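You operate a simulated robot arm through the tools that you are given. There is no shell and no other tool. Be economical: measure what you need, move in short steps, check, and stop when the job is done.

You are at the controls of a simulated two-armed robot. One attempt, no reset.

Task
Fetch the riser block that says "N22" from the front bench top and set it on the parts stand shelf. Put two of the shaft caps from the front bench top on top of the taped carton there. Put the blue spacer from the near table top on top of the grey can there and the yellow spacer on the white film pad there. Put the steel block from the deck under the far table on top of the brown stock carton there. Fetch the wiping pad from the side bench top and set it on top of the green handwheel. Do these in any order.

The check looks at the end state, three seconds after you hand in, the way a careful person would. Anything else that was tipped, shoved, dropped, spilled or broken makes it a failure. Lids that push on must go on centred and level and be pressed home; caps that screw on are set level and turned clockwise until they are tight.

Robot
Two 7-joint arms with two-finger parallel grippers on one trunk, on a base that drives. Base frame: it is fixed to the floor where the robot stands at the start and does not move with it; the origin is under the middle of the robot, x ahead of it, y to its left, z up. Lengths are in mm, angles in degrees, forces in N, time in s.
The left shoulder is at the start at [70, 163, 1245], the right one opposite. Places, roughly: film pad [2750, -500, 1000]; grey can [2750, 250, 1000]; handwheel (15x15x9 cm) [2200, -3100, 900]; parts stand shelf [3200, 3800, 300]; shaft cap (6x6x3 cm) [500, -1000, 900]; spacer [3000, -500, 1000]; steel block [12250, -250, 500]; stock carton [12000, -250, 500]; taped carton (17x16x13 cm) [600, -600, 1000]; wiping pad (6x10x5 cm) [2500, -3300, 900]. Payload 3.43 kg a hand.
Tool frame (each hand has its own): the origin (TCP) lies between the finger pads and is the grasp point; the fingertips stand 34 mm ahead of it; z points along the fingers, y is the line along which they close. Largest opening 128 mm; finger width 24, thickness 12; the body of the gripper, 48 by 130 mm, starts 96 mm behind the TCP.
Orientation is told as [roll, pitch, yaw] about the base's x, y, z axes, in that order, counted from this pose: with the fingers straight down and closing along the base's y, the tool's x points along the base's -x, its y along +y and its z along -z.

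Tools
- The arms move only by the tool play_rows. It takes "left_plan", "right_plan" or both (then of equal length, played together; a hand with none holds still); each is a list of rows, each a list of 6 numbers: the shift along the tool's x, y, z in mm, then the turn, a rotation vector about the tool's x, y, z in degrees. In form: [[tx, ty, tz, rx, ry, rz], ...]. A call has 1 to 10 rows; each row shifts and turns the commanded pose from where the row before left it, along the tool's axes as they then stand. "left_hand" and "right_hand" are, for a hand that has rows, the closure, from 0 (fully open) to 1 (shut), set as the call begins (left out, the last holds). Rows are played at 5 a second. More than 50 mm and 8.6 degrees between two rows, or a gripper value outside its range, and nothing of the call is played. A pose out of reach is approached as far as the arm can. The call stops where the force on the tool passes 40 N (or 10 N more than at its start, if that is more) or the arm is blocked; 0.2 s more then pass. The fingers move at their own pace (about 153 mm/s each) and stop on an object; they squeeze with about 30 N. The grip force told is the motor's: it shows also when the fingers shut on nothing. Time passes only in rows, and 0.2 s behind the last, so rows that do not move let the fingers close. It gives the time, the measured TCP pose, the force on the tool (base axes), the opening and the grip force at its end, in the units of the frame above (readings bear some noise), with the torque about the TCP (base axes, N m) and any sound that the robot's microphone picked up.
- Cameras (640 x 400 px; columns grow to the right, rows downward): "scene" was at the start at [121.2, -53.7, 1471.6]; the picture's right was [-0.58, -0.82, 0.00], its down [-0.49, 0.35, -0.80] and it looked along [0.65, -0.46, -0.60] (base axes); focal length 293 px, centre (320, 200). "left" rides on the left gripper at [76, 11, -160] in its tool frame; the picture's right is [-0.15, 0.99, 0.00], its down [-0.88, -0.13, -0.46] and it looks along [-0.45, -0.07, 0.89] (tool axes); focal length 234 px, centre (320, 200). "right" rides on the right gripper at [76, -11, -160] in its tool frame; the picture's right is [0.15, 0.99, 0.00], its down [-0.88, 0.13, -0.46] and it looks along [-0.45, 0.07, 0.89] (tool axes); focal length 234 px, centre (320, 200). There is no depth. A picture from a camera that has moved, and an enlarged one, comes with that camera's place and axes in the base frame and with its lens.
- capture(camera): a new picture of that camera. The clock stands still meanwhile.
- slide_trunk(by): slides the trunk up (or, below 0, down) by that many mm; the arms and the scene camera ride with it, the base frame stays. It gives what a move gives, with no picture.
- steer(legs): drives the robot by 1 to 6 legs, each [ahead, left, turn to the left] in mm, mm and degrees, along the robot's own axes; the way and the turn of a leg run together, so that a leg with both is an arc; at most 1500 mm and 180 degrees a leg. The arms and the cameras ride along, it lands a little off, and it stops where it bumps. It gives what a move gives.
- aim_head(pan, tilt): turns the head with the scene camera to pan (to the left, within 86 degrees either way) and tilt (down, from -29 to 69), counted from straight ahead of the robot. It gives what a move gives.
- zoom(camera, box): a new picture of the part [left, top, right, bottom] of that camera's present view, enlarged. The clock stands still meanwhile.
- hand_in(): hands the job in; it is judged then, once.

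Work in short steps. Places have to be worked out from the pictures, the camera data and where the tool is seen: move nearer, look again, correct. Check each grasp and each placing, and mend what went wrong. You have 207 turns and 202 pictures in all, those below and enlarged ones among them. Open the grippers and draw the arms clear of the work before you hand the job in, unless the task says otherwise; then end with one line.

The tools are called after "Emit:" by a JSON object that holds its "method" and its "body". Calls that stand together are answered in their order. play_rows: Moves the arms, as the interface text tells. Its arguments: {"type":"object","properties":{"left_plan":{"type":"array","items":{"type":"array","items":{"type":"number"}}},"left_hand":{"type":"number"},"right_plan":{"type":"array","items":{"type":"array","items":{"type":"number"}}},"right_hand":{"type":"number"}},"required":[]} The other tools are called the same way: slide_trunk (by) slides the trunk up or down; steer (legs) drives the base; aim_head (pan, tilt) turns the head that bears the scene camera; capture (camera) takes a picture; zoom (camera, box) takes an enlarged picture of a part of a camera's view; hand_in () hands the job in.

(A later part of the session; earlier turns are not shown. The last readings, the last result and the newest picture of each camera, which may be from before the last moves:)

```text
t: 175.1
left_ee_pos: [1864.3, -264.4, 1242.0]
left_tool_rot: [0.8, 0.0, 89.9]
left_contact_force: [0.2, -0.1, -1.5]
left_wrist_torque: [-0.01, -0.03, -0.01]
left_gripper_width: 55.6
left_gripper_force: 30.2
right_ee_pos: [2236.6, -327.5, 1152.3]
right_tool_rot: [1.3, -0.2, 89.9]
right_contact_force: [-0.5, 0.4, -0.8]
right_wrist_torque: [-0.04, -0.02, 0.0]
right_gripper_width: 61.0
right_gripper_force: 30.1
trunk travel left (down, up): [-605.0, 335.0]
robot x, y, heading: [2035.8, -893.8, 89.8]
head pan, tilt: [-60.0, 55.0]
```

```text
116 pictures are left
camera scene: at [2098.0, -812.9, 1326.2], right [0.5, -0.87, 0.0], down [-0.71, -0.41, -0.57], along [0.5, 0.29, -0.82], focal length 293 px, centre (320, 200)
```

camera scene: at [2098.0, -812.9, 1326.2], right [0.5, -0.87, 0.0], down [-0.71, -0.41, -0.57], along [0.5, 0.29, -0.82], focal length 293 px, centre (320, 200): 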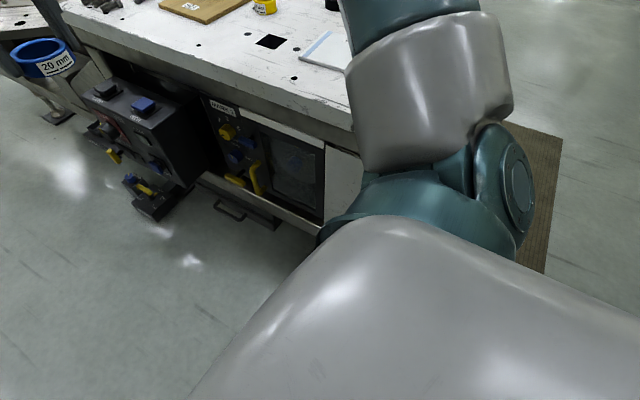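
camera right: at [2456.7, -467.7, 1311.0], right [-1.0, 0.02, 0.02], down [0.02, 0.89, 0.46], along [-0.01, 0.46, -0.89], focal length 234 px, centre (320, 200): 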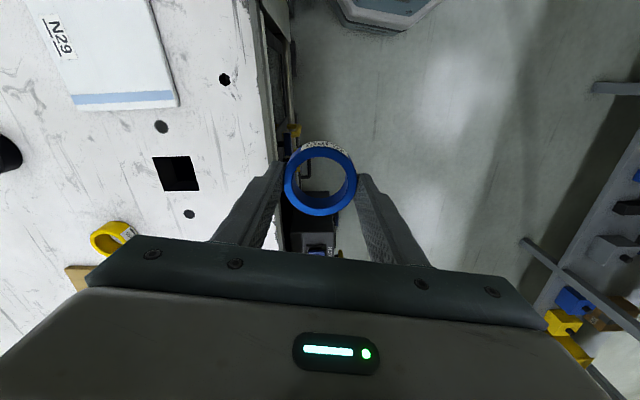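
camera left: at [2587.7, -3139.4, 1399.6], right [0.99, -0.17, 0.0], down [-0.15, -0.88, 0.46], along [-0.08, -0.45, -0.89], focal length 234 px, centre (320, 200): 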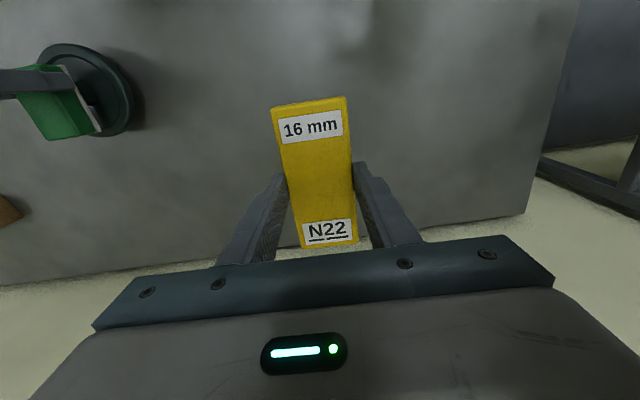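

I'll continue ahead along the clear lane and then turn right to face the table.

Emit:
{"method": "steer", "body": {"legs": [[750, 0, 0], [0, 0, -65]]}}

Emit:
{"method": "aim_head", "body": {"pan": -25, "tilt": 45}}

Emit:
{"method": "capture", "body": {"camera": "scene"}}

Emit:
{"method": "aim_head", "body": {"pan": -84, "tilt": 30}}

Emit:
{"method": "capture", "body": {"camera": "scene"}}

```text
t: 182.1
left_ee_pos: [2548.5, 269.8, 1243.5]
left_tool_rot: [0.8, -0.1, 24.1]
left_contact_force: [-0.4, 0.5, -1.0]
left_wrist_torque: [-0.01, 0.04, 0.02]
left_gripper_width: 55.5
left_gripper_force: 30.0
right_ee_pos: [2641.1, -94.6, 1152.5]
right_tool_rot: [1.2, -0.2, 24.2]
right_contact_force: [-0.4, -0.5, -1.6]
right_wrist_torque: [0.04, 0.04, 0.03]
right_gripper_width: 60.9
right_gripper_force: 29.6
trunk travel left (down, up): [-605.0, 335.0]
robot x, y, heading: [2040.7, -146.7, 24.0]
head pan, tilt: [-60.0, 55.0]
```

```text
t: 183.1
left_ee_pos: [2549.5, 270.4, 1242.6]
left_tool_rot: [0.9, -0.2, 24.1]
left_contact_force: [0.1, -0.2, -1.4]
left_wrist_torque: [0.0, 0.03, -0.01]
left_gripper_width: 55.4
left_gripper_force: 29.9
right_ee_pos: [2642.0, -94.0, 1152.0]
right_tool_rot: [1.3, -0.2, 24.0]
right_contact_force: [-0.1, 0.0, -0.3]
right_wrist_torque: [-0.01, 0.01, 0.06]
right_gripper_width: 61.1
right_gripper_force: 29.9
trunk travel left (down, up): [-605.0, 335.0]
robot x, y, heading: [2038.6, -146.4, 24.1]
head pan, tilt: [-25.0, 45.0]
```

```text
115 pictures are left
camera scene: at [2169.0, -127.8, 1339.6], right [-0.02, -1.0, 0.0], down [-0.71, 0.01, -0.71], along [0.71, -0.01, -0.71], focal length 293 px, centre (320, 200)
```

scene: 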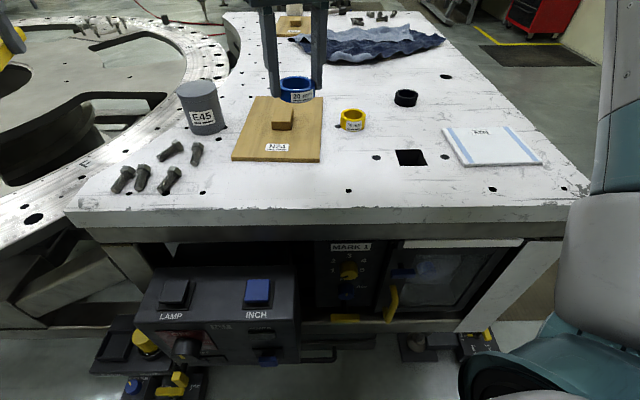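

```text
t: 184.3
left_ee_pos: [2548.8, 270.0, 1243.2]
left_tool_rot: [0.8, -0.1, 24.0]
left_contact_force: [-0.5, 0.6, -1.3]
left_wrist_torque: [0.03, 0.01, -0.02]
left_gripper_width: 55.3
left_gripper_force: 29.8
right_ee_pos: [2642.5, -94.3, 1151.9]
right_tool_rot: [1.2, -0.3, 24.2]
right_contact_force: [-0.3, 0.0, -1.1]
right_wrist_torque: [0.0, 0.0, -0.03]
right_gripper_width: 60.8
right_gripper_force: 30.0
trunk travel left (down, up): [-605.0, 335.0]
robot x, y, heading: [2042.8, -144.8, 24.0]
head pan, tilt: [-84.0, 30.0]
```

```text
114 pictures are left
camera scene: at [2133.1, -204.6, 1362.3], right [-0.87, -0.5, 0.0], down [-0.25, 0.43, -0.87], along [0.43, -0.75, -0.5], focal length 293 px, centre (320, 200)
```

scene: 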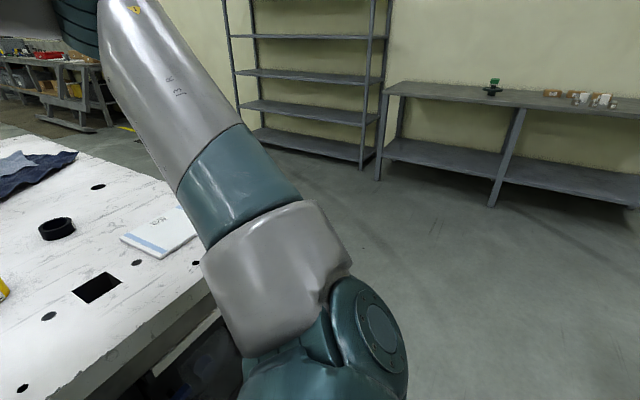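

I have a good view now. The can is at about [2824, 135] with its top near 1050, the yellow ring is beside the wooden base, and the handwheel with its pad is fine in the distance. I'll edge closer so the can comes within the right arm's reach.

Emit:
{"method": "steer", "body": {"legs": [[150, 0, 12]]}}

Emit:
{"method": "aim_head", "body": {"pan": -25, "tilt": 45}}

Emit:
{"method": "capture", "body": {"camera": "scene"}}

Emit:
{"method": "capture", "body": {"camera": "right"}}

```text
t: 185.7
left_ee_pos: [2579.1, 442.7, 1243.7]
left_tool_rot: [0.7, -0.2, 36.3]
left_contact_force: [0.2, -0.8, -1.8]
left_wrist_torque: [0.03, 0.01, 0.01]
left_gripper_width: 55.3
left_gripper_force: 30.6
right_ee_pos: [2746.6, 106.7, 1153.0]
right_tool_rot: [1.2, -0.2, 36.2]
right_contact_force: [0.1, -0.2, -0.9]
right_wrist_torque: [0.01, -0.01, -0.01]
right_gripper_width: 60.8
right_gripper_force: 29.8
trunk travel left (down, up): [-605.0, 335.0]
robot x, y, heading: [2172.2, -66.4, 36.0]
head pan, tilt: [-84.0, 30.0]
```

```text
t: 187.0
left_ee_pos: [2579.0, 442.1, 1243.1]
left_tool_rot: [0.7, 0.0, 36.2]
left_contact_force: [-1.3, -0.2, -1.5]
left_wrist_torque: [-0.04, 0.01, -0.06]
left_gripper_width: 55.4
left_gripper_force: 30.3
right_ee_pos: [2746.0, 105.9, 1152.0]
right_tool_rot: [1.2, -0.2, 36.2]
right_contact_force: [-0.5, 0.1, -1.2]
right_wrist_torque: [0.01, -0.04, 0.0]
right_gripper_width: 60.9
right_gripper_force: 30.6
trunk travel left (down, up): [-605.0, 335.0]
robot x, y, heading: [2170.4, -69.2, 36.1]
head pan, tilt: [-25.0, 45.0]
```

```text
113 pictures are left
camera scene: at [2291.9, -26.1, 1339.6], right [0.19, -0.98, 0.0], down [-0.69, -0.14, -0.71], along [0.69, 0.14, -0.71], focal length 293 px, centre (320, 200)
```

scene: 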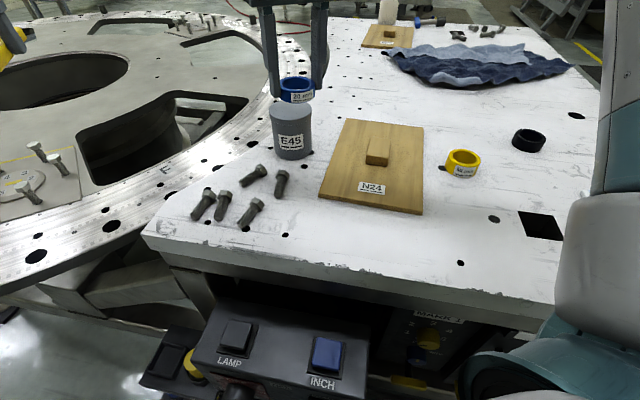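

```text
112 pictures are left
camera right: at [2694.4, 48.4, 1311.3], right [-0.7, 0.71, 0.02], down [0.64, 0.62, 0.46], along [0.32, 0.34, -0.89], focal length 234 px, centre (320, 200)
```

right: 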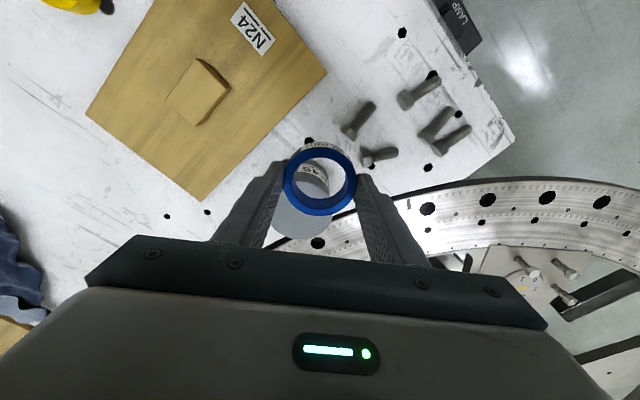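

The can top is at about [2821, 146, 1040], roughly 686 mm from the axis. I'll edge 55 mm closer and then bring the ring over it.

Emit:
{"method": "steer", "body": {"legs": [[55, 0, 0]]}}

Emit:
{"method": "capture", "body": {"camera": "right"}}

```text
t: 187.9
left_ee_pos: [2604.8, 454.8, 1242.5]
left_tool_rot: [0.8, 0.2, 35.5]
left_contact_force: [0.1, 1.8, -1.6]
left_wrist_torque: [-0.05, 0.09, -0.01]
left_gripper_width: 55.3
left_gripper_force: 29.8
right_ee_pos: [2768.5, 115.7, 1148.9]
right_tool_rot: [1.2, 0.0, 35.5]
right_contact_force: [0.7, 1.1, -1.8]
right_wrist_torque: [-0.08, 0.1, -0.01]
right_gripper_width: 60.8
right_gripper_force: 30.3
trunk travel left (down, up): [-605.0, 335.0]
robot x, y, heading: [2187.8, -54.6, 35.5]
head pan, tilt: [-25.0, 45.0]
stopped in leg 1: the robot was blocked; the commanded pose is now the measured one
```

```text
111 pictures are left
camera right: at [2714.6, 59.6, 1309.3], right [-0.69, 0.72, 0.02], down [0.65, 0.61, 0.46], along [0.32, 0.33, -0.89], focal length 234 px, centre (320, 200)
```

right: 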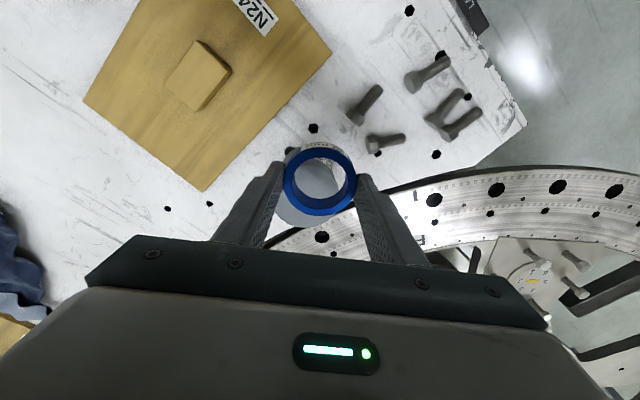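

The base touched something under the table, so I'll back off 8 mm. Then I'll extend the arm to centre the ring above the can.

Emit:
{"method": "steer", "body": {"legs": [[-8, 0, 0]]}}

Emit:
{"method": "play_rows", "body": {"right_plan": [[-17, -1.5, 15, 0, 0, 0], [-17, -1.5, 15, 0, 0, 0], [-17, -1.5, 10, 0, 0, 0], [-17, -1.5, 0, 0, 0, 0], [0, 0, 0, 0, 0, 0]]}}

Emit:
{"method": "capture", "body": {"camera": "right"}}

Emit:
{"method": "zoom", "body": {"camera": "scene", "box": [220, 40, 380, 200]}}

```text
t: 188.7
left_ee_pos: [2594.2, 450.5, 1242.7]
left_tool_rot: [0.8, 0.0, 35.5]
left_contact_force: [-0.6, 0.1, -1.1]
left_wrist_torque: [-0.01, 0.02, -0.01]
left_gripper_width: 55.6
left_gripper_force: 30.4
right_ee_pos: [2759.7, 110.2, 1152.0]
right_tool_rot: [1.1, -0.2, 35.7]
right_contact_force: [-0.9, 0.3, -1.5]
right_wrist_torque: [-0.01, 0.0, 0.01]
right_gripper_width: 60.9
right_gripper_force: 30.9
trunk travel left (down, up): [-605.0, 335.0]
robot x, y, heading: [2180.1, -56.1, 35.6]
head pan, tilt: [-25.0, 45.0]
```

```text
t: 189.9
left_ee_pos: [2594.1, 448.5, 1243.5]
left_tool_rot: [0.8, -0.1, 35.4]
left_contact_force: [-0.6, 0.0, -1.4]
left_wrist_torque: [0.0, -0.02, -0.01]
left_gripper_width: 55.3
left_gripper_force: 29.8
right_ee_pos: [2819.8, 146.4, 1112.6]
right_tool_rot: [1.2, -0.4, 35.5]
right_contact_force: [-0.5, 0.2, -0.1]
right_wrist_torque: [0.0, 0.03, 0.01]
right_gripper_width: 60.8
right_gripper_force: 29.9
trunk travel left (down, up): [-605.0, 335.0]
robot x, y, heading: [2180.0, -56.3, 35.7]
head pan, tilt: [-25.0, 45.0]
```

```text
110 pictures are left
camera right: at [2763.9, 88.6, 1271.7], right [-0.69, 0.72, 0.02], down [0.64, 0.61, 0.46], along [0.32, 0.33, -0.89], focal length 234 px, centre (320, 200)
```

right: 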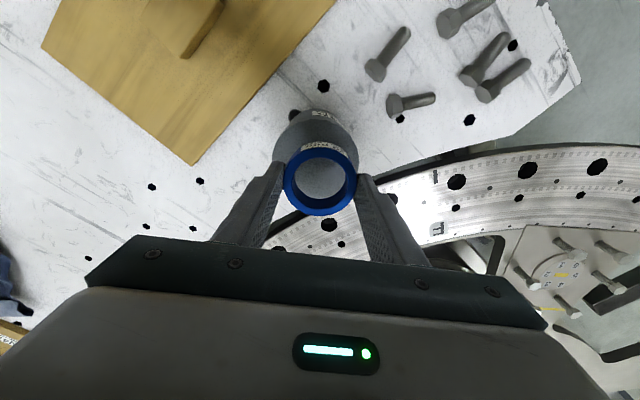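

```text
2.50 times, centred on (300, 120) of scene
camera zoom: at [2300.2, -17.2, 1339.8], right [0.18, -0.98, 0.0], down [-0.69, -0.13, -0.71], along [0.7, 0.13, -0.71], focal length 733 px, centre (370, 400)
```

zoom: 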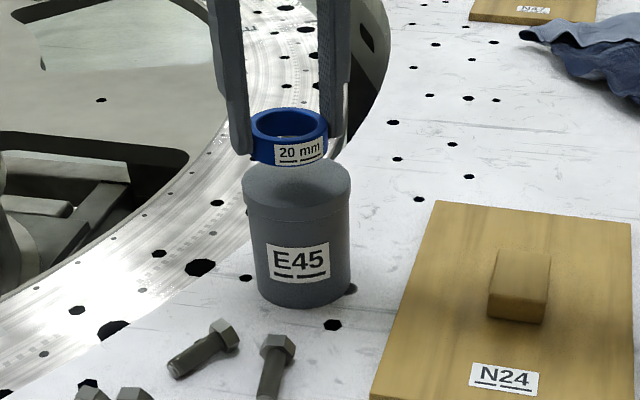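

The ring is nearly over the can. I'll zoom the wrist view to judge the lid's centre against the ring.

Emit:
{"method": "zoom", "body": {"camera": "right", "box": [230, 80, 410, 240]}}

```text
2.50 times, centred on (320, 160) of right
camera zoom: at [2763.9, 88.6, 1271.7], right [-0.69, 0.72, 0.02], down [0.64, 0.61, 0.46], along [0.32, 0.33, -0.89], focal length 585 px, centre (320, 300)
```

zoom: 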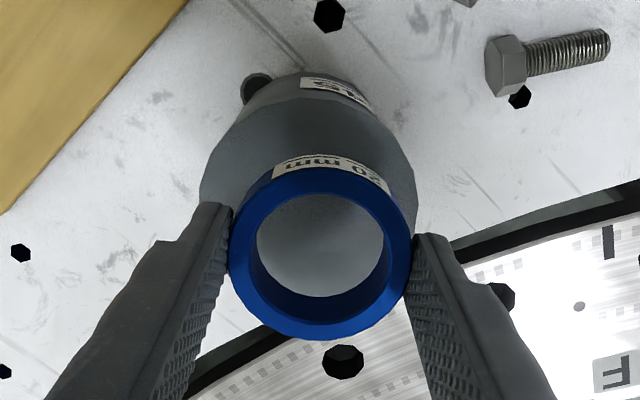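

The lid centre is about 5 mm to the image-left and a few millimetres nearer. I'll correct that and lower to about 7 mm above.

Emit:
{"method": "play_rows", "body": {"right_plan": [[5, -4, 10, 0, 0, 0], [0, 0, 10, 0, 0, 0], [0, 0, 6, 0, 0, 0], [0, 0, 0, 0, 0, 0]]}}

Emit:
{"method": "zoom", "body": {"camera": "scene", "box": [220, 40, 380, 200]}}

Emit:
{"method": "zoom", "body": {"camera": "right", "box": [230, 80, 410, 240]}}

```text
t: 190.9
left_ee_pos: [2595.1, 448.1, 1244.9]
left_tool_rot: [0.8, -0.1, 35.7]
left_contact_force: [-0.4, 0.4, -1.1]
left_wrist_torque: [-0.02, -0.01, 0.01]
left_gripper_width: 55.3
left_gripper_force: 30.7
right_ee_pos: [2816.5, 140.5, 1087.6]
right_tool_rot: [1.3, -0.3, 35.4]
right_contact_force: [2.6, 1.6, 9.3]
right_wrist_torque: [-0.24, -0.23, 0.09]
right_gripper_width: 61.2
right_gripper_force: 30.2
trunk travel left (down, up): [-605.0, 335.0]
robot x, y, heading: [2176.2, -54.8, 35.6]
head pan, tilt: [-25.0, 45.0]
```

```text
2.50 times, centred on (300, 120) of scene
camera zoom: at [2300.6, -16.8, 1339.9], right [0.18, -0.98, 0.0], down [-0.7, -0.13, -0.71], along [0.7, 0.13, -0.71], focal length 733 px, centre (370, 400)
```

zoom: 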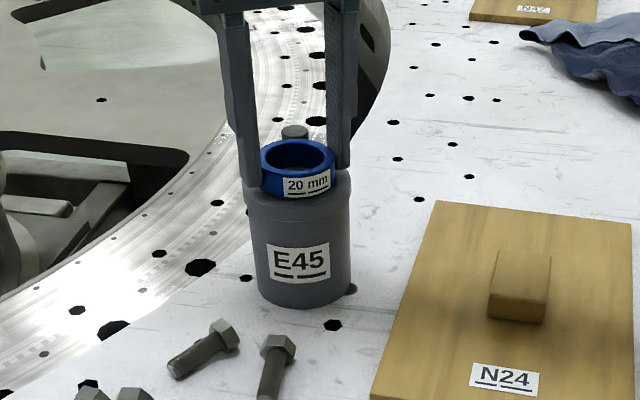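

```text
2.50 times, centred on (320, 160) of right
camera zoom: at [2761.3, 83.4, 1247.3], right [-0.69, 0.72, 0.02], down [0.64, 0.61, 0.46], along [0.32, 0.34, -0.89], focal length 585 px, centre (320, 300)
```

zoom: 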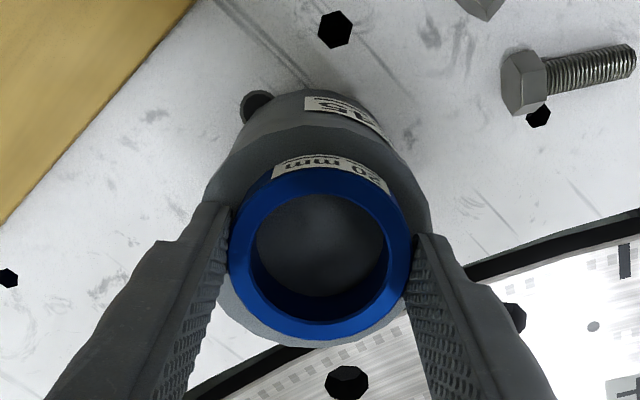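

Contact at 9 N with the ring centred on the can's lid. I'll release and rise.

Emit:
{"method": "play_rows", "body": {"right_plan": [[0, 0, 0, 0, 0, 0], [0, 0, 0, 0, 0, 0], [0, 0, -15, 0, 0, 0], [0, 0, -30, 0, 0, 0], [10, 0, -35, 0, 0, 0], [30, 0, -20, 0, 0, 0]], "right_hand": 0.4}}

Emit:
{"method": "capture", "body": {"camera": "scene"}}

Emit:
{"method": "capture", "body": {"camera": "right"}}

```text
t: 192.3
left_ee_pos: [2591.0, 447.0, 1246.4]
left_tool_rot: [0.7, -0.4, 35.6]
left_contact_force: [-0.7, 0.0, -0.7]
left_wrist_torque: [0.01, -0.06, -0.01]
left_gripper_width: 55.3
left_gripper_force: 29.4
right_ee_pos: [2781.6, 112.1, 1188.7]
right_tool_rot: [1.0, -0.4, 35.6]
right_contact_force: [-0.3, 0.7, -0.5]
right_wrist_torque: [-0.02, -0.04, -0.01]
right_gripper_width: 76.6
right_gripper_force: 0.1
trunk travel left (down, up): [-605.0, 335.0]
robot x, y, heading: [2182.9, -58.4, 35.4]
head pan, tilt: [-25.0, 45.0]
```

```text
105 pictures are left
camera scene: at [2298.5, -18.1, 1339.9], right [0.18, -0.98, 0.0], down [-0.69, -0.13, -0.71], along [0.7, 0.13, -0.71], focal length 293 px, centre (320, 200)
```

scene: 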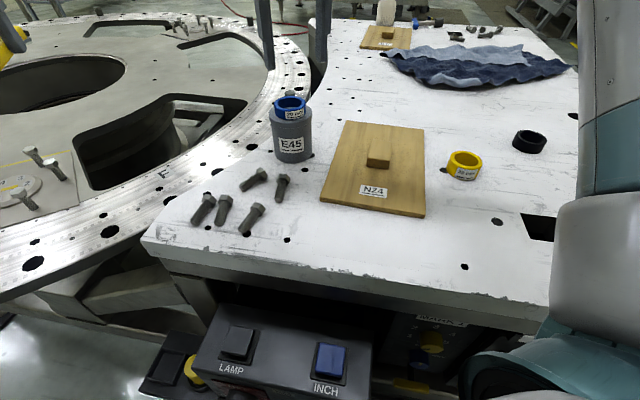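

```text
104 pictures are left
camera right: at [2725.7, 56.5, 1347.7], right [-0.69, 0.72, 0.02], down [0.64, 0.61, 0.46], along [0.32, 0.33, -0.89], focal length 234 px, centre (320, 200)
```

right: 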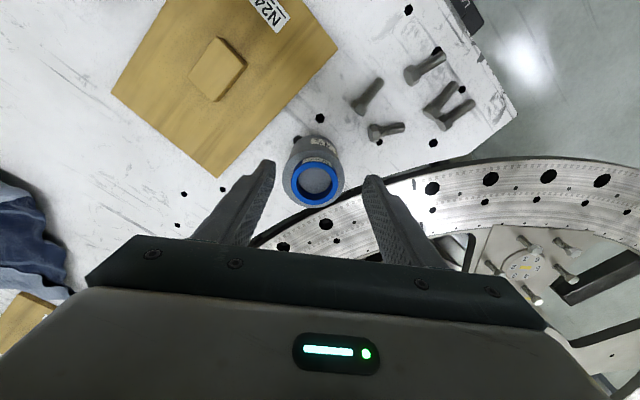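

The blue ring sits centred on the can. Now for the yellow ring at about [2822, -228]: I'll turn right to about 5° and shift right slightly.

Emit:
{"method": "steer", "body": {"legs": [[0, 0, -30], [0, -40, 0]]}}

Emit:
{"method": "aim_head", "body": {"pan": -15, "tilt": 45}}

Emit:
{"method": "capture", "body": {"camera": "right"}}

Emit:
{"method": "capture", "body": {"camera": "scene"}}

```text
t: 194.6
left_ee_pos: [2794.6, 141.6, 1242.6]
left_tool_rot: [0.7, -0.1, 5.9]
left_contact_force: [-0.2, 0.2, -1.0]
left_wrist_torque: [-0.08, 0.0, 0.03]
left_gripper_width: 55.3
left_gripper_force: 29.7
right_ee_pos: [2792.7, -241.8, 1187.5]
right_tool_rot: [0.9, -0.3, 6.0]
right_contact_force: [-0.4, 1.2, -0.5]
right_wrist_torque: [-0.05, -0.04, 0.04]
right_gripper_width: 76.6
right_gripper_force: 0.1
trunk travel left (down, up): [-605.0, 335.0]
robot x, y, heading: [2185.4, -94.0, 5.7]
head pan, tilt: [-25.0, 45.0]
```

```text
t: 195.3
left_ee_pos: [2795.0, 136.7, 1244.0]
left_tool_rot: [0.8, -0.1, 5.9]
left_contact_force: [0.0, -0.3, -1.4]
left_wrist_torque: [0.02, 0.03, -0.04]
left_gripper_width: 55.2
left_gripper_force: 30.3
right_ee_pos: [2793.6, -247.3, 1188.1]
right_tool_rot: [1.2, -0.3, 5.8]
right_contact_force: [0.0, 0.5, -0.2]
right_wrist_torque: [0.06, -0.03, -0.02]
right_gripper_width: 76.8
right_gripper_force: 0.1
trunk travel left (down, up): [-605.0, 335.0]
robot x, y, heading: [2182.4, -93.8, 5.4]
head pan, tilt: [-15.0, 45.0]
```

```text
103 pictures are left
camera right: at [2717.7, -269.5, 1345.9], right [-0.25, 0.97, 0.02], down [0.86, 0.21, 0.46], along [0.44, 0.13, -0.89], focal length 234 px, centre (320, 200)
```

right: 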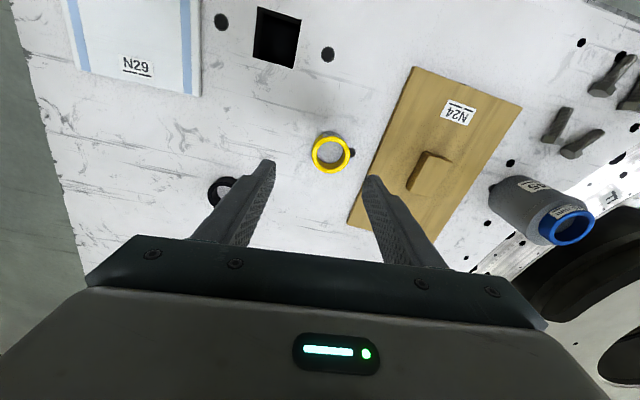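

```text
102 pictures are left
camera scene: at [2314.6, -108.9, 1339.6], right [-0.16, -0.99, 0.0], down [-0.7, 0.11, -0.71], along [0.7, -0.11, -0.71], focal length 293 px, centre (320, 200)
```

scene: 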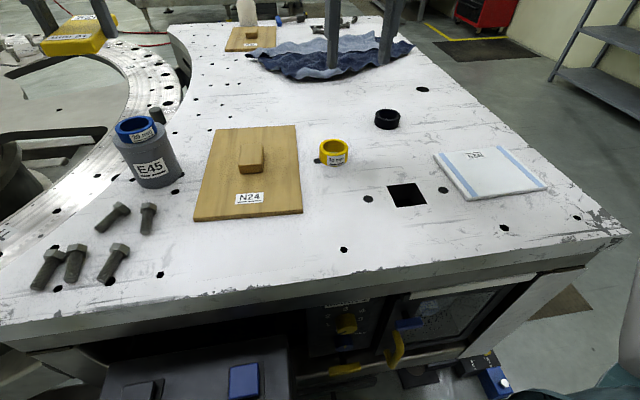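

The yellow ring is at about [2818, -219] with enough room beside the wooden base. I'll move over it and descend.

Emit:
{"method": "play_rows", "body": {"right_plan": [[-7, 8.5, 40, 0, 0, 0], [-10, 8.5, 40, 0, 0, 0], [-10, 8.5, 40, 0, 0, 0], [0, 0, 20, 0, 0, 0], [0, 0, 0, 0, 0, 0]], "right_hand": 0.36}}

Emit:
{"method": "capture", "body": {"camera": "right"}}

```text
t: 196.5
left_ee_pos: [2795.7, 138.2, 1244.1]
left_tool_rot: [0.8, -0.1, 5.9]
left_contact_force: [-0.4, -0.4, -1.6]
left_wrist_torque: [-0.01, 0.04, 0.05]
left_gripper_width: 55.2
left_gripper_force: 29.8
right_ee_pos: [2818.5, -212.7, 1047.5]
right_tool_rot: [1.2, -0.3, 5.7]
right_contact_force: [0.7, -0.6, 0.3]
right_wrist_torque: [-0.02, 0.0, 0.01]
right_gripper_width: 82.0
right_gripper_force: 0.1
trunk travel left (down, up): [-605.0, 335.0]
robot x, y, heading: [2182.0, -94.3, 6.0]
head pan, tilt: [-15.0, 45.0]
```

```text
101 pictures are left
camera right: at [2742.8, -235.3, 1207.1], right [-0.25, 0.97, 0.02], down [0.86, 0.21, 0.46], along [0.44, 0.13, -0.89], focal length 234 px, centre (320, 200)
```

right: 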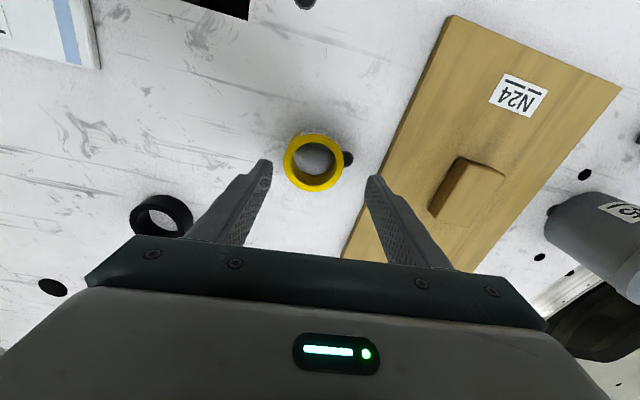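

I'll correct 5 mm to the right and descend to TCP z ≈ 989.

Emit:
{"method": "play_rows", "body": {"right_plan": [[0, -5, 20, 0, 0, 0], [0, 0, 20, 0, 0, 0], [0, 0, 18, 0, 0, 0], [0, 0, 0, 0, 0, 0]]}}

Emit:
{"method": "capture", "body": {"camera": "right"}}

```text
t: 197.5
left_ee_pos: [2794.8, 136.9, 1243.6]
left_tool_rot: [0.8, -0.1, 5.9]
left_contact_force: [-0.3, 0.0, -1.1]
left_wrist_torque: [-0.02, 0.03, 0.01]
left_gripper_width: 55.2
left_gripper_force: 30.2
right_ee_pos: [2817.6, -217.6, 990.3]
right_tool_rot: [1.2, -0.3, 6.0]
right_contact_force: [-0.5, 0.0, 0.4]
right_wrist_torque: [0.02, 0.02, -0.06]
right_gripper_width: 81.8
right_gripper_force: 0.1
trunk travel left (down, up): [-605.0, 335.0]
robot x, y, heading: [2185.2, -94.3, 5.7]
head pan, tilt: [-15.0, 45.0]
```

```text
100 pictures are left
camera right: at [2742.3, -239.9, 1149.0], right [-0.25, 0.97, 0.02], down [0.86, 0.21, 0.46], along [0.44, 0.13, -0.89], focal length 234 px, centre (320, 200)
```

right: 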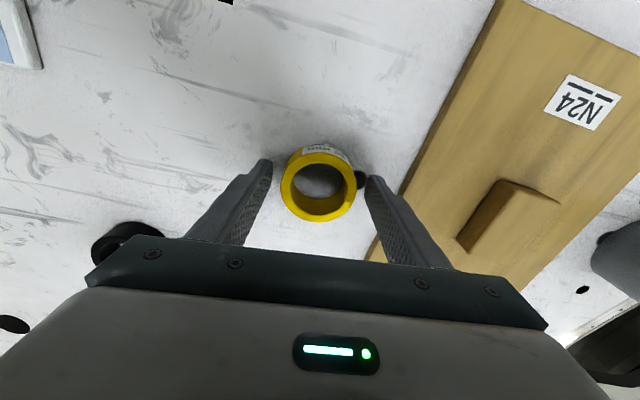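

The ring is between the fingers and clear of the neighbours. I'll close and lift.

Emit:
{"method": "play_rows", "body": {"right_plan": [[0, 0, 0, 0, 0, 0], [0, 0, 0, 0, 0, 0], [0, 0, 0, 0, 0, 0], [0, 0, 0, 0, 0, 0]], "right_hand": 1}}

Emit:
{"method": "play_rows", "body": {"right_plan": [[0, 0, -15, 0, 0, 0], [0, 0, -40, 0, 0, 0], [20, 0, -40, 0, 0, 0], [30, 0, -30, 0, 0, 0], [30, 0, 0, 0, 0, 0]]}}

Emit:
{"method": "capture", "body": {"camera": "right"}}

```text
t: 198.5
left_ee_pos: [2795.8, 138.8, 1243.7]
left_tool_rot: [0.8, -0.1, 5.8]
left_contact_force: [0.3, -0.6, -0.9]
left_wrist_torque: [0.01, 0.02, -0.02]
left_gripper_width: 55.1
left_gripper_force: 29.8
right_ee_pos: [2816.5, -217.0, 990.6]
right_tool_rot: [1.1, -0.2, 5.9]
right_contact_force: [0.7, 0.1, 2.6]
right_wrist_torque: [-0.06, -0.03, 0.0]
right_gripper_width: 61.5
right_gripper_force: 30.0
trunk travel left (down, up): [-605.0, 335.0]
robot x, y, heading: [2187.5, -97.0, 5.7]
head pan, tilt: [-15.0, 45.0]
```

```text
t: 199.7
left_ee_pos: [2795.2, 139.3, 1243.7]
left_tool_rot: [0.9, -0.1, 5.9]
left_contact_force: [-0.3, 0.5, -1.4]
left_wrist_torque: [-0.01, 0.01, -0.03]
left_gripper_width: 55.5
left_gripper_force: 30.0
right_ee_pos: [2736.7, -230.5, 1113.9]
right_tool_rot: [1.0, -0.3, 5.9]
right_contact_force: [0.0, -0.1, -1.1]
right_wrist_torque: [-0.01, -0.01, -0.04]
right_gripper_width: 61.1
right_gripper_force: 30.3
trunk travel left (down, up): [-605.0, 335.0]
robot x, y, heading: [2183.1, -96.0, 6.1]
head pan, tilt: [-15.0, 45.0]
```

```text
99 pictures are left
camera right: at [2661.9, -252.6, 1273.3], right [-0.25, 0.97, 0.02], down [0.86, 0.21, 0.46], along [0.44, 0.13, -0.89], focal length 234 px, centre (320, 200)
```

right: 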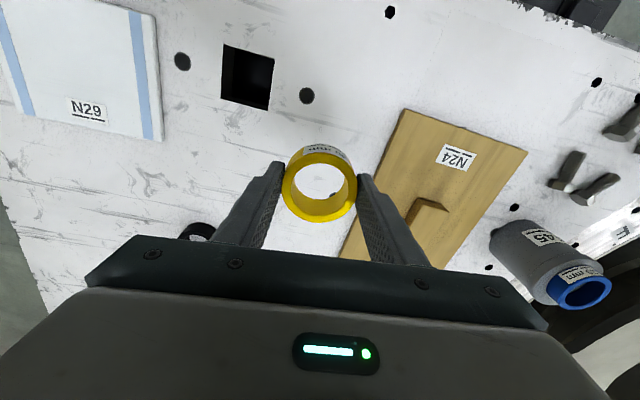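

The ring is held. The film pad is to the right, so I'll shift right 150 mm and turn 15° right to face it.

Emit:
{"method": "steer", "body": {"legs": [[-20, -150, 0], [0, 0, -15]]}}

Emit:
{"method": "aim_head", "body": {"pan": -20, "tilt": 45}}

Emit:
{"method": "capture", "body": {"camera": "right"}}

Emit:
{"method": "capture", "body": {"camera": "scene"}}

```text
t: 202.0
left_ee_pos: [2830.2, -180.3, 1245.4]
left_tool_rot: [0.8, -0.2, -9.3]
left_contact_force: [0.7, -0.1, -1.1]
left_wrist_torque: [0.0, -0.03, -0.04]
left_gripper_width: 55.3
left_gripper_force: 30.1
right_ee_pos: [2678.9, -520.9, 1112.9]
right_tool_rot: [1.2, -0.3, -9.3]
right_contact_force: [0.0, 0.4, -0.8]
right_wrist_torque: [-0.02, 0.02, -0.01]
right_gripper_width: 61.0
right_gripper_force: 29.6
trunk travel left (down, up): [-605.0, 335.0]
robot x, y, heading: [2182.6, -250.2, -9.5]
head pan, tilt: [-15.0, 45.0]
```

```text
t: 202.7
left_ee_pos: [2829.7, -181.9, 1243.8]
left_tool_rot: [0.7, -0.2, -9.4]
left_contact_force: [-0.5, 0.4, -2.1]
left_wrist_torque: [-0.01, 0.0, 0.0]
left_gripper_width: 55.2
left_gripper_force: 30.3
right_ee_pos: [2679.7, -521.9, 1114.2]
right_tool_rot: [1.2, -0.4, -9.3]
right_contact_force: [0.2, 0.4, -1.1]
right_wrist_torque: [0.01, 0.01, 0.0]
right_gripper_width: 60.7
right_gripper_force: 30.3
trunk travel left (down, up): [-605.0, 335.0]
robot x, y, heading: [2180.4, -249.5, -9.3]
head pan, tilt: [-20.0, 45.0]
```

```text
98 pictures are left
camera right: at [2600.5, -523.7, 1273.0], right [0.02, 1.0, 0.02], down [0.89, -0.02, 0.46], along [0.46, 0.01, -0.89], focal length 234 px, centre (320, 200)
```

right: 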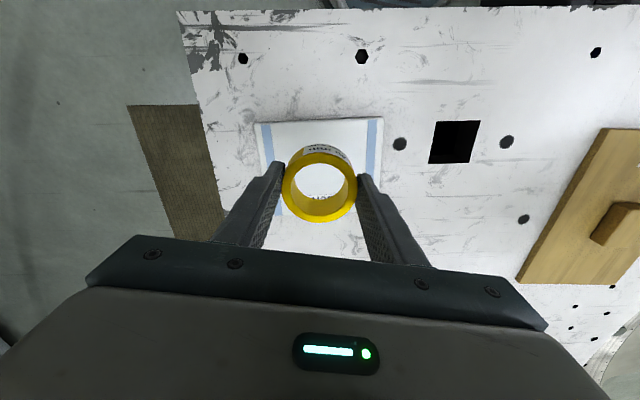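

```text
97 pictures are left
camera scene: at [2299.8, -299.0, 1339.6], right [-0.49, -0.87, 0.0], down [-0.62, 0.35, -0.71], along [0.62, -0.35, -0.71], focal length 293 px, centre (320, 200)
```

scene: 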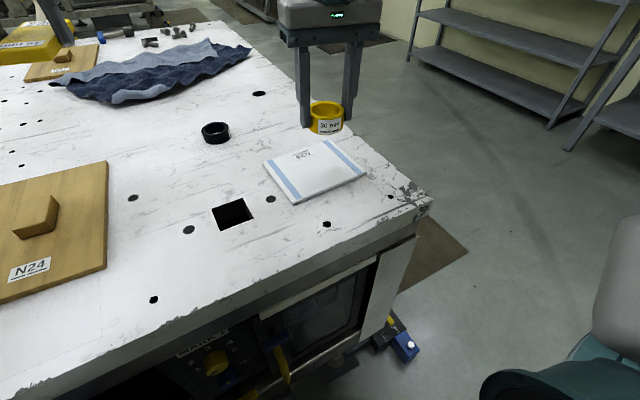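

The film pad centre is [2711, -518] from both views, and the corner stand looks undisturbed. I'll bring the ring over the pad centre and lower it.

Emit:
{"method": "play_rows", "body": {"right_plan": [[-15, 4.5, 20, 0, 0, 0], [-15, 4.5, 30, 0, 0, 0], [0, 0, 30, 0, 0, 0], [0, 0, 12, 0, 0, 0], [0, 0, 0, 0, 0, 0]]}}

Emit:
{"method": "capture", "body": {"camera": "right"}}

Emit:
{"method": "zoom", "body": {"camera": "scene", "box": [230, 70, 400, 230]}}

```text
t: 203.9
left_ee_pos: [2829.7, -180.9, 1244.4]
left_tool_rot: [0.8, -0.1, -9.2]
left_contact_force: [0.1, -0.5, -1.3]
left_wrist_torque: [0.01, -0.03, 0.03]
left_gripper_width: 55.5
left_gripper_force: 29.8
right_ee_pos: [2710.6, -513.0, 1021.4]
right_tool_rot: [1.2, -0.3, -9.4]
right_contact_force: [0.2, -0.3, -1.2]
right_wrist_torque: [-0.03, 0.0, -0.03]
right_gripper_width: 60.9
right_gripper_force: 29.9
trunk travel left (down, up): [-605.0, 335.0]
robot x, y, heading: [2175.3, -245.4, -9.5]
head pan, tilt: [-20.0, 45.0]
```

```text
96 pictures are left
camera right: at [2632.6, -516.7, 1180.1], right [0.02, 1.0, 0.02], down [0.89, -0.02, 0.46], along [0.46, 0.01, -0.89], focal length 234 px, centre (320, 200)
```

right: 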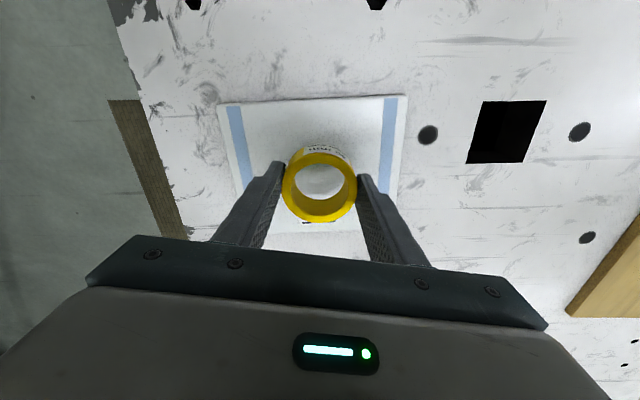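

```text
2.50 times, centred on (315, 150) of scene
camera zoom: at [2299.7, -298.8, 1339.7], right [-0.49, -0.87, 0.0], down [-0.62, 0.35, -0.71], along [0.62, -0.35, -0.71], focal length 733 px, centre (332, 325)
```

zoom: 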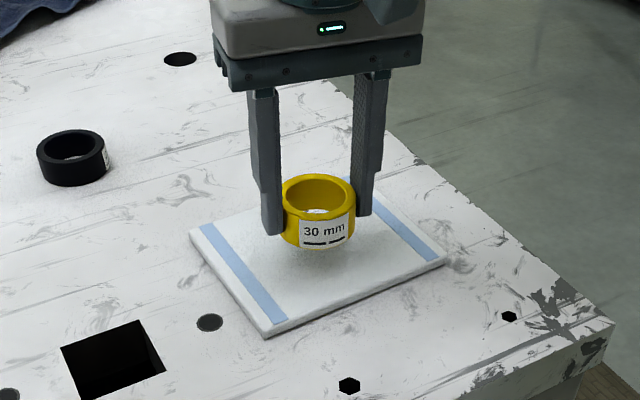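

It is centred on the pad. I'll lower gently to contact.

Emit:
{"method": "play_rows", "body": {"right_plan": [[0, -4, 8, 0, 0, 0], [0, 0, 5, 0, 0, 0], [0, 0, 3, 0, 0, 0], [0, 0, 2, 0, 0, 0], [0, 0, 0, 0, 0, 0]]}}

```text
t: 205.1
left_ee_pos: [2831.4, -179.7, 1244.7]
left_tool_rot: [0.8, -0.1, -9.3]
left_contact_force: [-0.4, 0.3, -2.0]
left_wrist_torque: [0.0, 0.03, -0.03]
left_gripper_width: 55.2
left_gripper_force: 29.9
right_ee_pos: [2711.2, -519.9, 1003.9]
right_tool_rot: [1.2, -0.3, -9.4]
right_contact_force: [1.1, -0.4, -1.1]
right_wrist_torque: [0.02, -0.01, 0.0]
right_gripper_width: 60.8
right_gripper_force: 30.4
trunk travel left (down, up): [-605.0, 335.0]
robot x, y, heading: [2177.4, -246.8, -9.5]
head pan, tilt: [-20.0, 45.0]
```

No contact yet. I'll continue in small steps.

Emit:
{"method": "play_rows", "body": {"right_plan": [[0, 0, 2, 0, 0, 0], [0, 0, 1, 0, 0, 0], [0, 0, 0, 0, 0, 0]]}}

Emit:
{"method": "zoom", "body": {"camera": "scene", "box": [250, 100, 380, 220]}}

```text
t: 205.9
left_ee_pos: [2830.9, -181.2, 1243.5]
left_tool_rot: [0.9, -0.1, -9.2]
left_contact_force: [-0.2, 1.0, -1.8]
left_wrist_torque: [0.01, 0.0, -0.01]
left_gripper_width: 55.4
left_gripper_force: 30.3
right_ee_pos: [2709.3, -518.9, 1001.7]
right_tool_rot: [1.2, -0.3, -9.2]
right_contact_force: [-0.3, 0.0, -1.2]
right_wrist_torque: [-0.01, -0.01, 0.03]
right_gripper_width: 60.9
right_gripper_force: 29.8
trunk travel left (down, up): [-605.0, 335.0]
robot x, y, heading: [2181.0, -247.9, -9.3]
head pan, tilt: [-20.0, 45.0]
```

```text
3.33 times, centred on (315, 160) of scene
camera zoom: at [2299.9, -298.8, 1339.6], right [-0.49, -0.87, 0.0], down [-0.62, 0.35, -0.71], along [0.62, -0.35, -0.71], focal length 978 px, centre (337, 333)
```

zoom: 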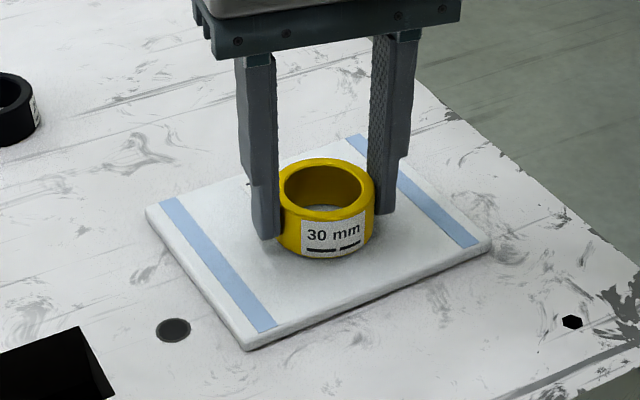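

Emit:
{"method": "play_rows", "body": {"right_plan": [[0, 0, 2, 0, 0, 0], [0, 0, 1.5, 0, 0, 0], [0, 0, 0, 0, 0, 0]]}}

```text
t: 206.7
left_ee_pos: [2829.3, -179.9, 1245.2]
left_tool_rot: [0.7, -0.3, -9.3]
left_contact_force: [0.6, -0.3, -1.2]
left_wrist_torque: [-0.02, 0.01, -0.01]
left_gripper_width: 55.0
left_gripper_force: 30.4
right_ee_pos: [2709.3, -518.7, 1000.4]
right_tool_rot: [1.2, -0.6, -9.3]
right_contact_force: [4.9, -2.3, 21.6]
right_wrist_torque: [-0.72, 0.03, 0.1]
right_gripper_width: 60.9
right_gripper_force: 30.3
trunk travel left (down, up): [-605.0, 335.0]
robot x, y, heading: [2179.9, -248.5, -9.4]
head pan, tilt: [-20.0, 45.0]
```

Contact at 22 N, so the ring is on the film pad. I'll ease off, release and retreat upward.

Emit:
{"method": "play_rows", "body": {"right_plan": [[0, 0, -1.5, 0, 0, 0], [0, 0, 0, 0, 0, 0]]}}

Emit:
{"method": "play_rows", "body": {"right_plan": [[0, 0, 0, 0, 0, 0], [0, 0, 0, 0, 0, 0], [0, 0, -20, 0, 0, 0], [0, 0, -40, 0, 0, 0], [0, 0, -45, 0, 0, 0], [20, 0, -40, 0, 0, 0]], "right_hand": 0.4}}

Emit:
{"method": "capture", "body": {"camera": "scene"}}

```text
t: 207.3
left_ee_pos: [2829.5, -180.9, 1245.2]
left_tool_rot: [0.7, -0.2, -9.2]
left_contact_force: [1.1, 0.7, -1.3]
left_wrist_torque: [-0.04, 0.05, -0.02]
left_gripper_width: 55.5
left_gripper_force: 30.3
right_ee_pos: [2709.5, -518.0, 999.2]
right_tool_rot: [1.1, -0.4, -9.3]
right_contact_force: [4.6, -0.8, 17.6]
right_wrist_torque: [-0.54, -0.08, 0.09]
right_gripper_width: 61.0
right_gripper_force: 29.8
trunk travel left (down, up): [-605.0, 335.0]
robot x, y, heading: [2178.9, -249.6, -9.6]
head pan, tilt: [-20.0, 45.0]
```

```text
t: 208.7
left_ee_pos: [2828.4, -180.6, 1245.0]
left_tool_rot: [0.6, -0.2, -9.3]
left_contact_force: [-0.5, -0.5, -1.2]
left_wrist_torque: [-0.04, -0.01, 0.0]
left_gripper_width: 55.4
left_gripper_force: 30.6
right_ee_pos: [2689.4, -516.9, 1145.4]
right_tool_rot: [1.1, -0.3, -9.2]
right_contact_force: [-0.9, -0.3, 0.5]
right_wrist_torque: [-0.01, 0.0, -0.01]
right_gripper_width: 77.2
right_gripper_force: 0.0
trunk travel left (down, up): [-605.0, 335.0]
robot x, y, heading: [2181.0, -246.8, -9.4]
head pan, tilt: [-20.0, 45.0]
```

```text
93 pictures are left
camera scene: at [2297.7, -298.0, 1339.9], right [-0.49, -0.87, 0.0], down [-0.61, 0.35, -0.71], along [0.62, -0.35, -0.71], focal length 293 px, centre (320, 200)
```

scene: 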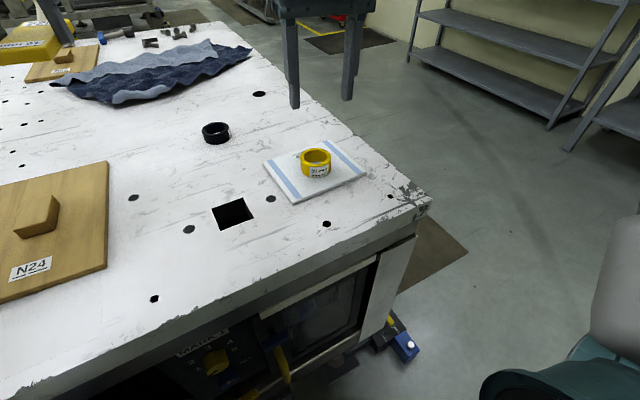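

All rings are placed. Next is N22 to the parts stand near [3200, 3800]. I'll back into the lane between the benches, turn to +y and drive up it.

Emit:
{"method": "steer", "body": {"legs": [[-600, 0, 0], [0, 0, 99.4]]}}

Emit:
{"method": "aim_head", "body": {"pan": -10, "tilt": 20}}

Emit:
{"method": "capture", "body": {"camera": "scene"}}

```text
t: 216.3
left_ee_pos: [1418.7, 486.7, 1244.3]
left_tool_rot: [0.8, -0.1, 89.5]
left_contact_force: [-0.4, 0.5, -1.2]
left_wrist_torque: [-0.05, 0.04, -0.01]
left_gripper_width: 55.3
left_gripper_force: 30.3
right_ee_pos: [1772.9, 399.8, 1144.4]
right_tool_rot: [1.2, -0.3, 89.4]
right_contact_force: [0.0, 0.5, -0.8]
right_wrist_torque: [0.03, 0.03, 0.01]
right_gripper_width: 76.7
right_gripper_force: 0.1
trunk travel left (down, up): [-605.0, 335.0]
robot x, y, heading: [1583.1, -148.0, 89.3]
head pan, tilt: [-20.0, 45.0]
```

```text
t: 217.2
left_ee_pos: [1417.7, 487.1, 1243.4]
left_tool_rot: [0.8, -0.1, 89.4]
left_contact_force: [0.4, 1.2, -1.8]
left_wrist_torque: [-0.03, 0.02, -0.02]
left_gripper_width: 55.2
left_gripper_force: 30.0
right_ee_pos: [1772.5, 400.4, 1143.4]
right_tool_rot: [1.3, -0.3, 89.3]
right_contact_force: [0.5, -0.2, 0.7]
right_wrist_torque: [0.0, 0.04, -0.02]
right_gripper_width: 76.6
right_gripper_force: 0.2
trunk travel left (down, up): [-605.0, 335.0]
robot x, y, heading: [1583.2, -148.1, 89.3]
head pan, tilt: [-10.0, 20.0]
```

```text
92 pictures are left
camera scene: at [1600.6, -7.5, 1378.2], right [0.98, -0.19, 0.0], down [-0.06, -0.34, -0.94], along [0.17, 0.92, -0.34], focal length 293 px, centre (320, 200)
```

scene: 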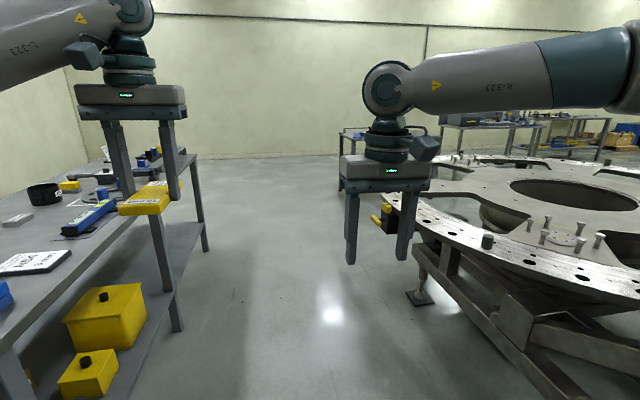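

The lane is clear. I'll drive ahead about 2.75 m and then look toward the parts stand.

Emit:
{"method": "steer", "body": {"legs": [[1450, 0, 0.7], [1300, 0, 0]]}}

Emit:
{"method": "aim_head", "body": {"pan": -55, "tilt": 25}}

Emit:
{"method": "capture", "body": {"camera": "scene"}}

```text
t: 230.6
left_ee_pos: [1479.3, 3266.2, 1244.1]
left_tool_rot: [0.7, -0.1, 88.5]
left_contact_force: [0.1, 0.0, -1.0]
left_wrist_torque: [-0.01, -0.02, 0.02]
left_gripper_width: 55.4
left_gripper_force: 29.8
right_ee_pos: [1831.4, 3170.0, 1144.8]
right_tool_rot: [1.2, -0.3, 88.4]
right_contact_force: [-0.2, -0.3, 0.2]
right_wrist_torque: [-0.02, 0.02, 0.01]
right_gripper_width: 76.8
right_gripper_force: 0.0
trunk travel left (down, up): [-605.0, 335.0]
robot x, y, heading: [1629.6, 2625.3, 88.4]
head pan, tilt: [-10.0, 20.0]
```

```text
t: 231.7
left_ee_pos: [1479.2, 3265.1, 1244.7]
left_tool_rot: [0.7, -0.1, 88.5]
left_contact_force: [-0.6, 0.4, 0.0]
left_wrist_torque: [0.0, 0.01, 0.01]
left_gripper_width: 55.5
left_gripper_force: 29.7
right_ee_pos: [1832.0, 3170.8, 1143.8]
right_tool_rot: [1.2, -0.3, 88.4]
right_contact_force: [0.6, -0.4, -0.2]
right_wrist_torque: [0.03, 0.0, -0.02]
right_gripper_width: 76.8
right_gripper_force: 0.0
trunk travel left (down, up): [-605.0, 335.0]
robot x, y, heading: [1630.4, 2629.7, 88.0]
head pan, tilt: [-55.0, 25.0]
```

```text
91 pictures are left
camera scene: at [1709.9, 2726.1, 1370.2], right [0.55, -0.84, 0.0], down [-0.35, -0.23, -0.91], along [0.76, 0.5, -0.42], focal length 293 px, centre (320, 200)
```

scene: 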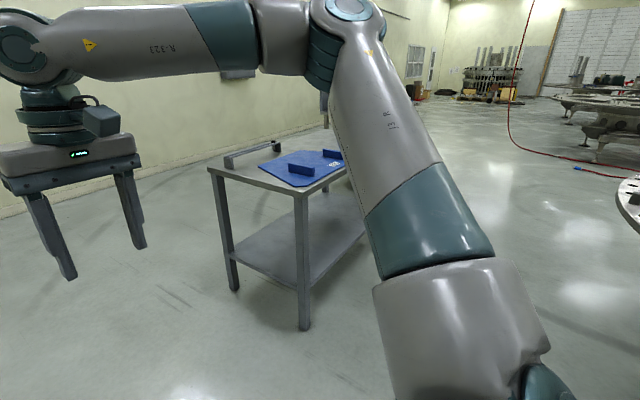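

The parts stand is the small table with the blue mat. It spans roughly x 2675–3725 and y 3470–4045, with the top at about 840 and the empty lower shelf at about 280. I'll approach its -x end facing +x, left hand toward the shelf.

Emit:
{"method": "steer", "body": {"legs": [[960, 0, 0], [0, 0, -88.2], [520, 0, 0]]}}

Emit:
{"method": "aim_head", "body": {"pan": 10, "tilt": 40}}

Emit:
{"method": "capture", "body": {"camera": "scene"}}

Emit:
{"method": "capture", "body": {"camera": "left"}}

```text
t: 243.2
left_ee_pos: [2829.8, 3741.4, 1244.3]
left_tool_rot: [0.8, -0.1, -0.9]
left_contact_force: [0.0, 0.8, -0.5]
left_wrist_torque: [0.02, 0.02, 0.03]
left_gripper_width: 55.2
left_gripper_force: 30.2
right_ee_pos: [2742.9, 3387.0, 1143.3]
right_tool_rot: [1.1, -0.2, -0.8]
right_contact_force: [0.2, -0.2, -0.2]
right_wrist_torque: [0.01, 0.03, 0.0]
right_gripper_width: 76.9
right_gripper_force: 0.1
trunk travel left (down, up): [-605.0, 335.0]
robot x, y, heading: [2197.1, 3578.3, -0.9]
head pan, tilt: [-55.0, 25.0]
```

```text
t: 244.5
left_ee_pos: [2830.2, 3740.9, 1244.2]
left_tool_rot: [0.8, -0.1, -0.7]
left_contact_force: [0.2, 0.1, -0.9]
left_wrist_torque: [0.0, 0.0, 0.0]
left_gripper_width: 55.2
left_gripper_force: 30.0
right_ee_pos: [2742.1, 3387.3, 1143.7]
right_tool_rot: [1.2, -0.2, -0.8]
right_contact_force: [0.5, -0.1, 0.7]
right_wrist_torque: [-0.02, 0.01, 0.01]
right_gripper_width: 76.7
right_gripper_force: 0.0
trunk travel left (down, up): [-605.0, 335.0]
robot x, y, heading: [2195.2, 3578.0, -0.7]
head pan, tilt: [10.0, 40.0]
```

```text
90 pictures are left
camera scene: at [2331.5, 3588.7, 1346.9], right [0.16, -0.99, 0.0], down [-0.63, -0.1, -0.77], along [0.76, 0.12, -0.64], focal length 293 px, centre (320, 200)
```

scene: 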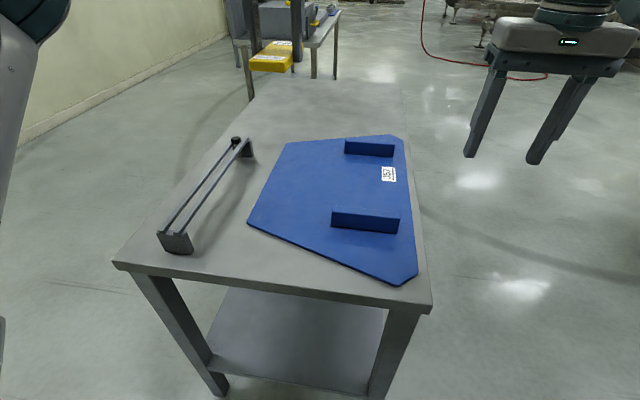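

```text
89 pictures are left
camera left: at [2755.7, 3752.1, 1403.6], right [0.16, 0.99, 0.01], down [0.88, -0.15, 0.46], along [0.45, -0.06, -0.89], focal length 234 px, centre (320, 200)
```

left: 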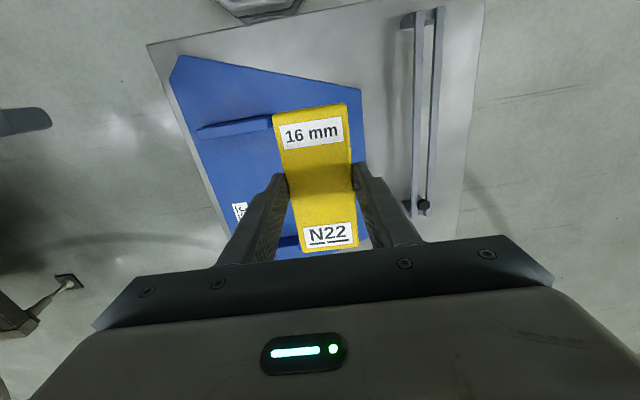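

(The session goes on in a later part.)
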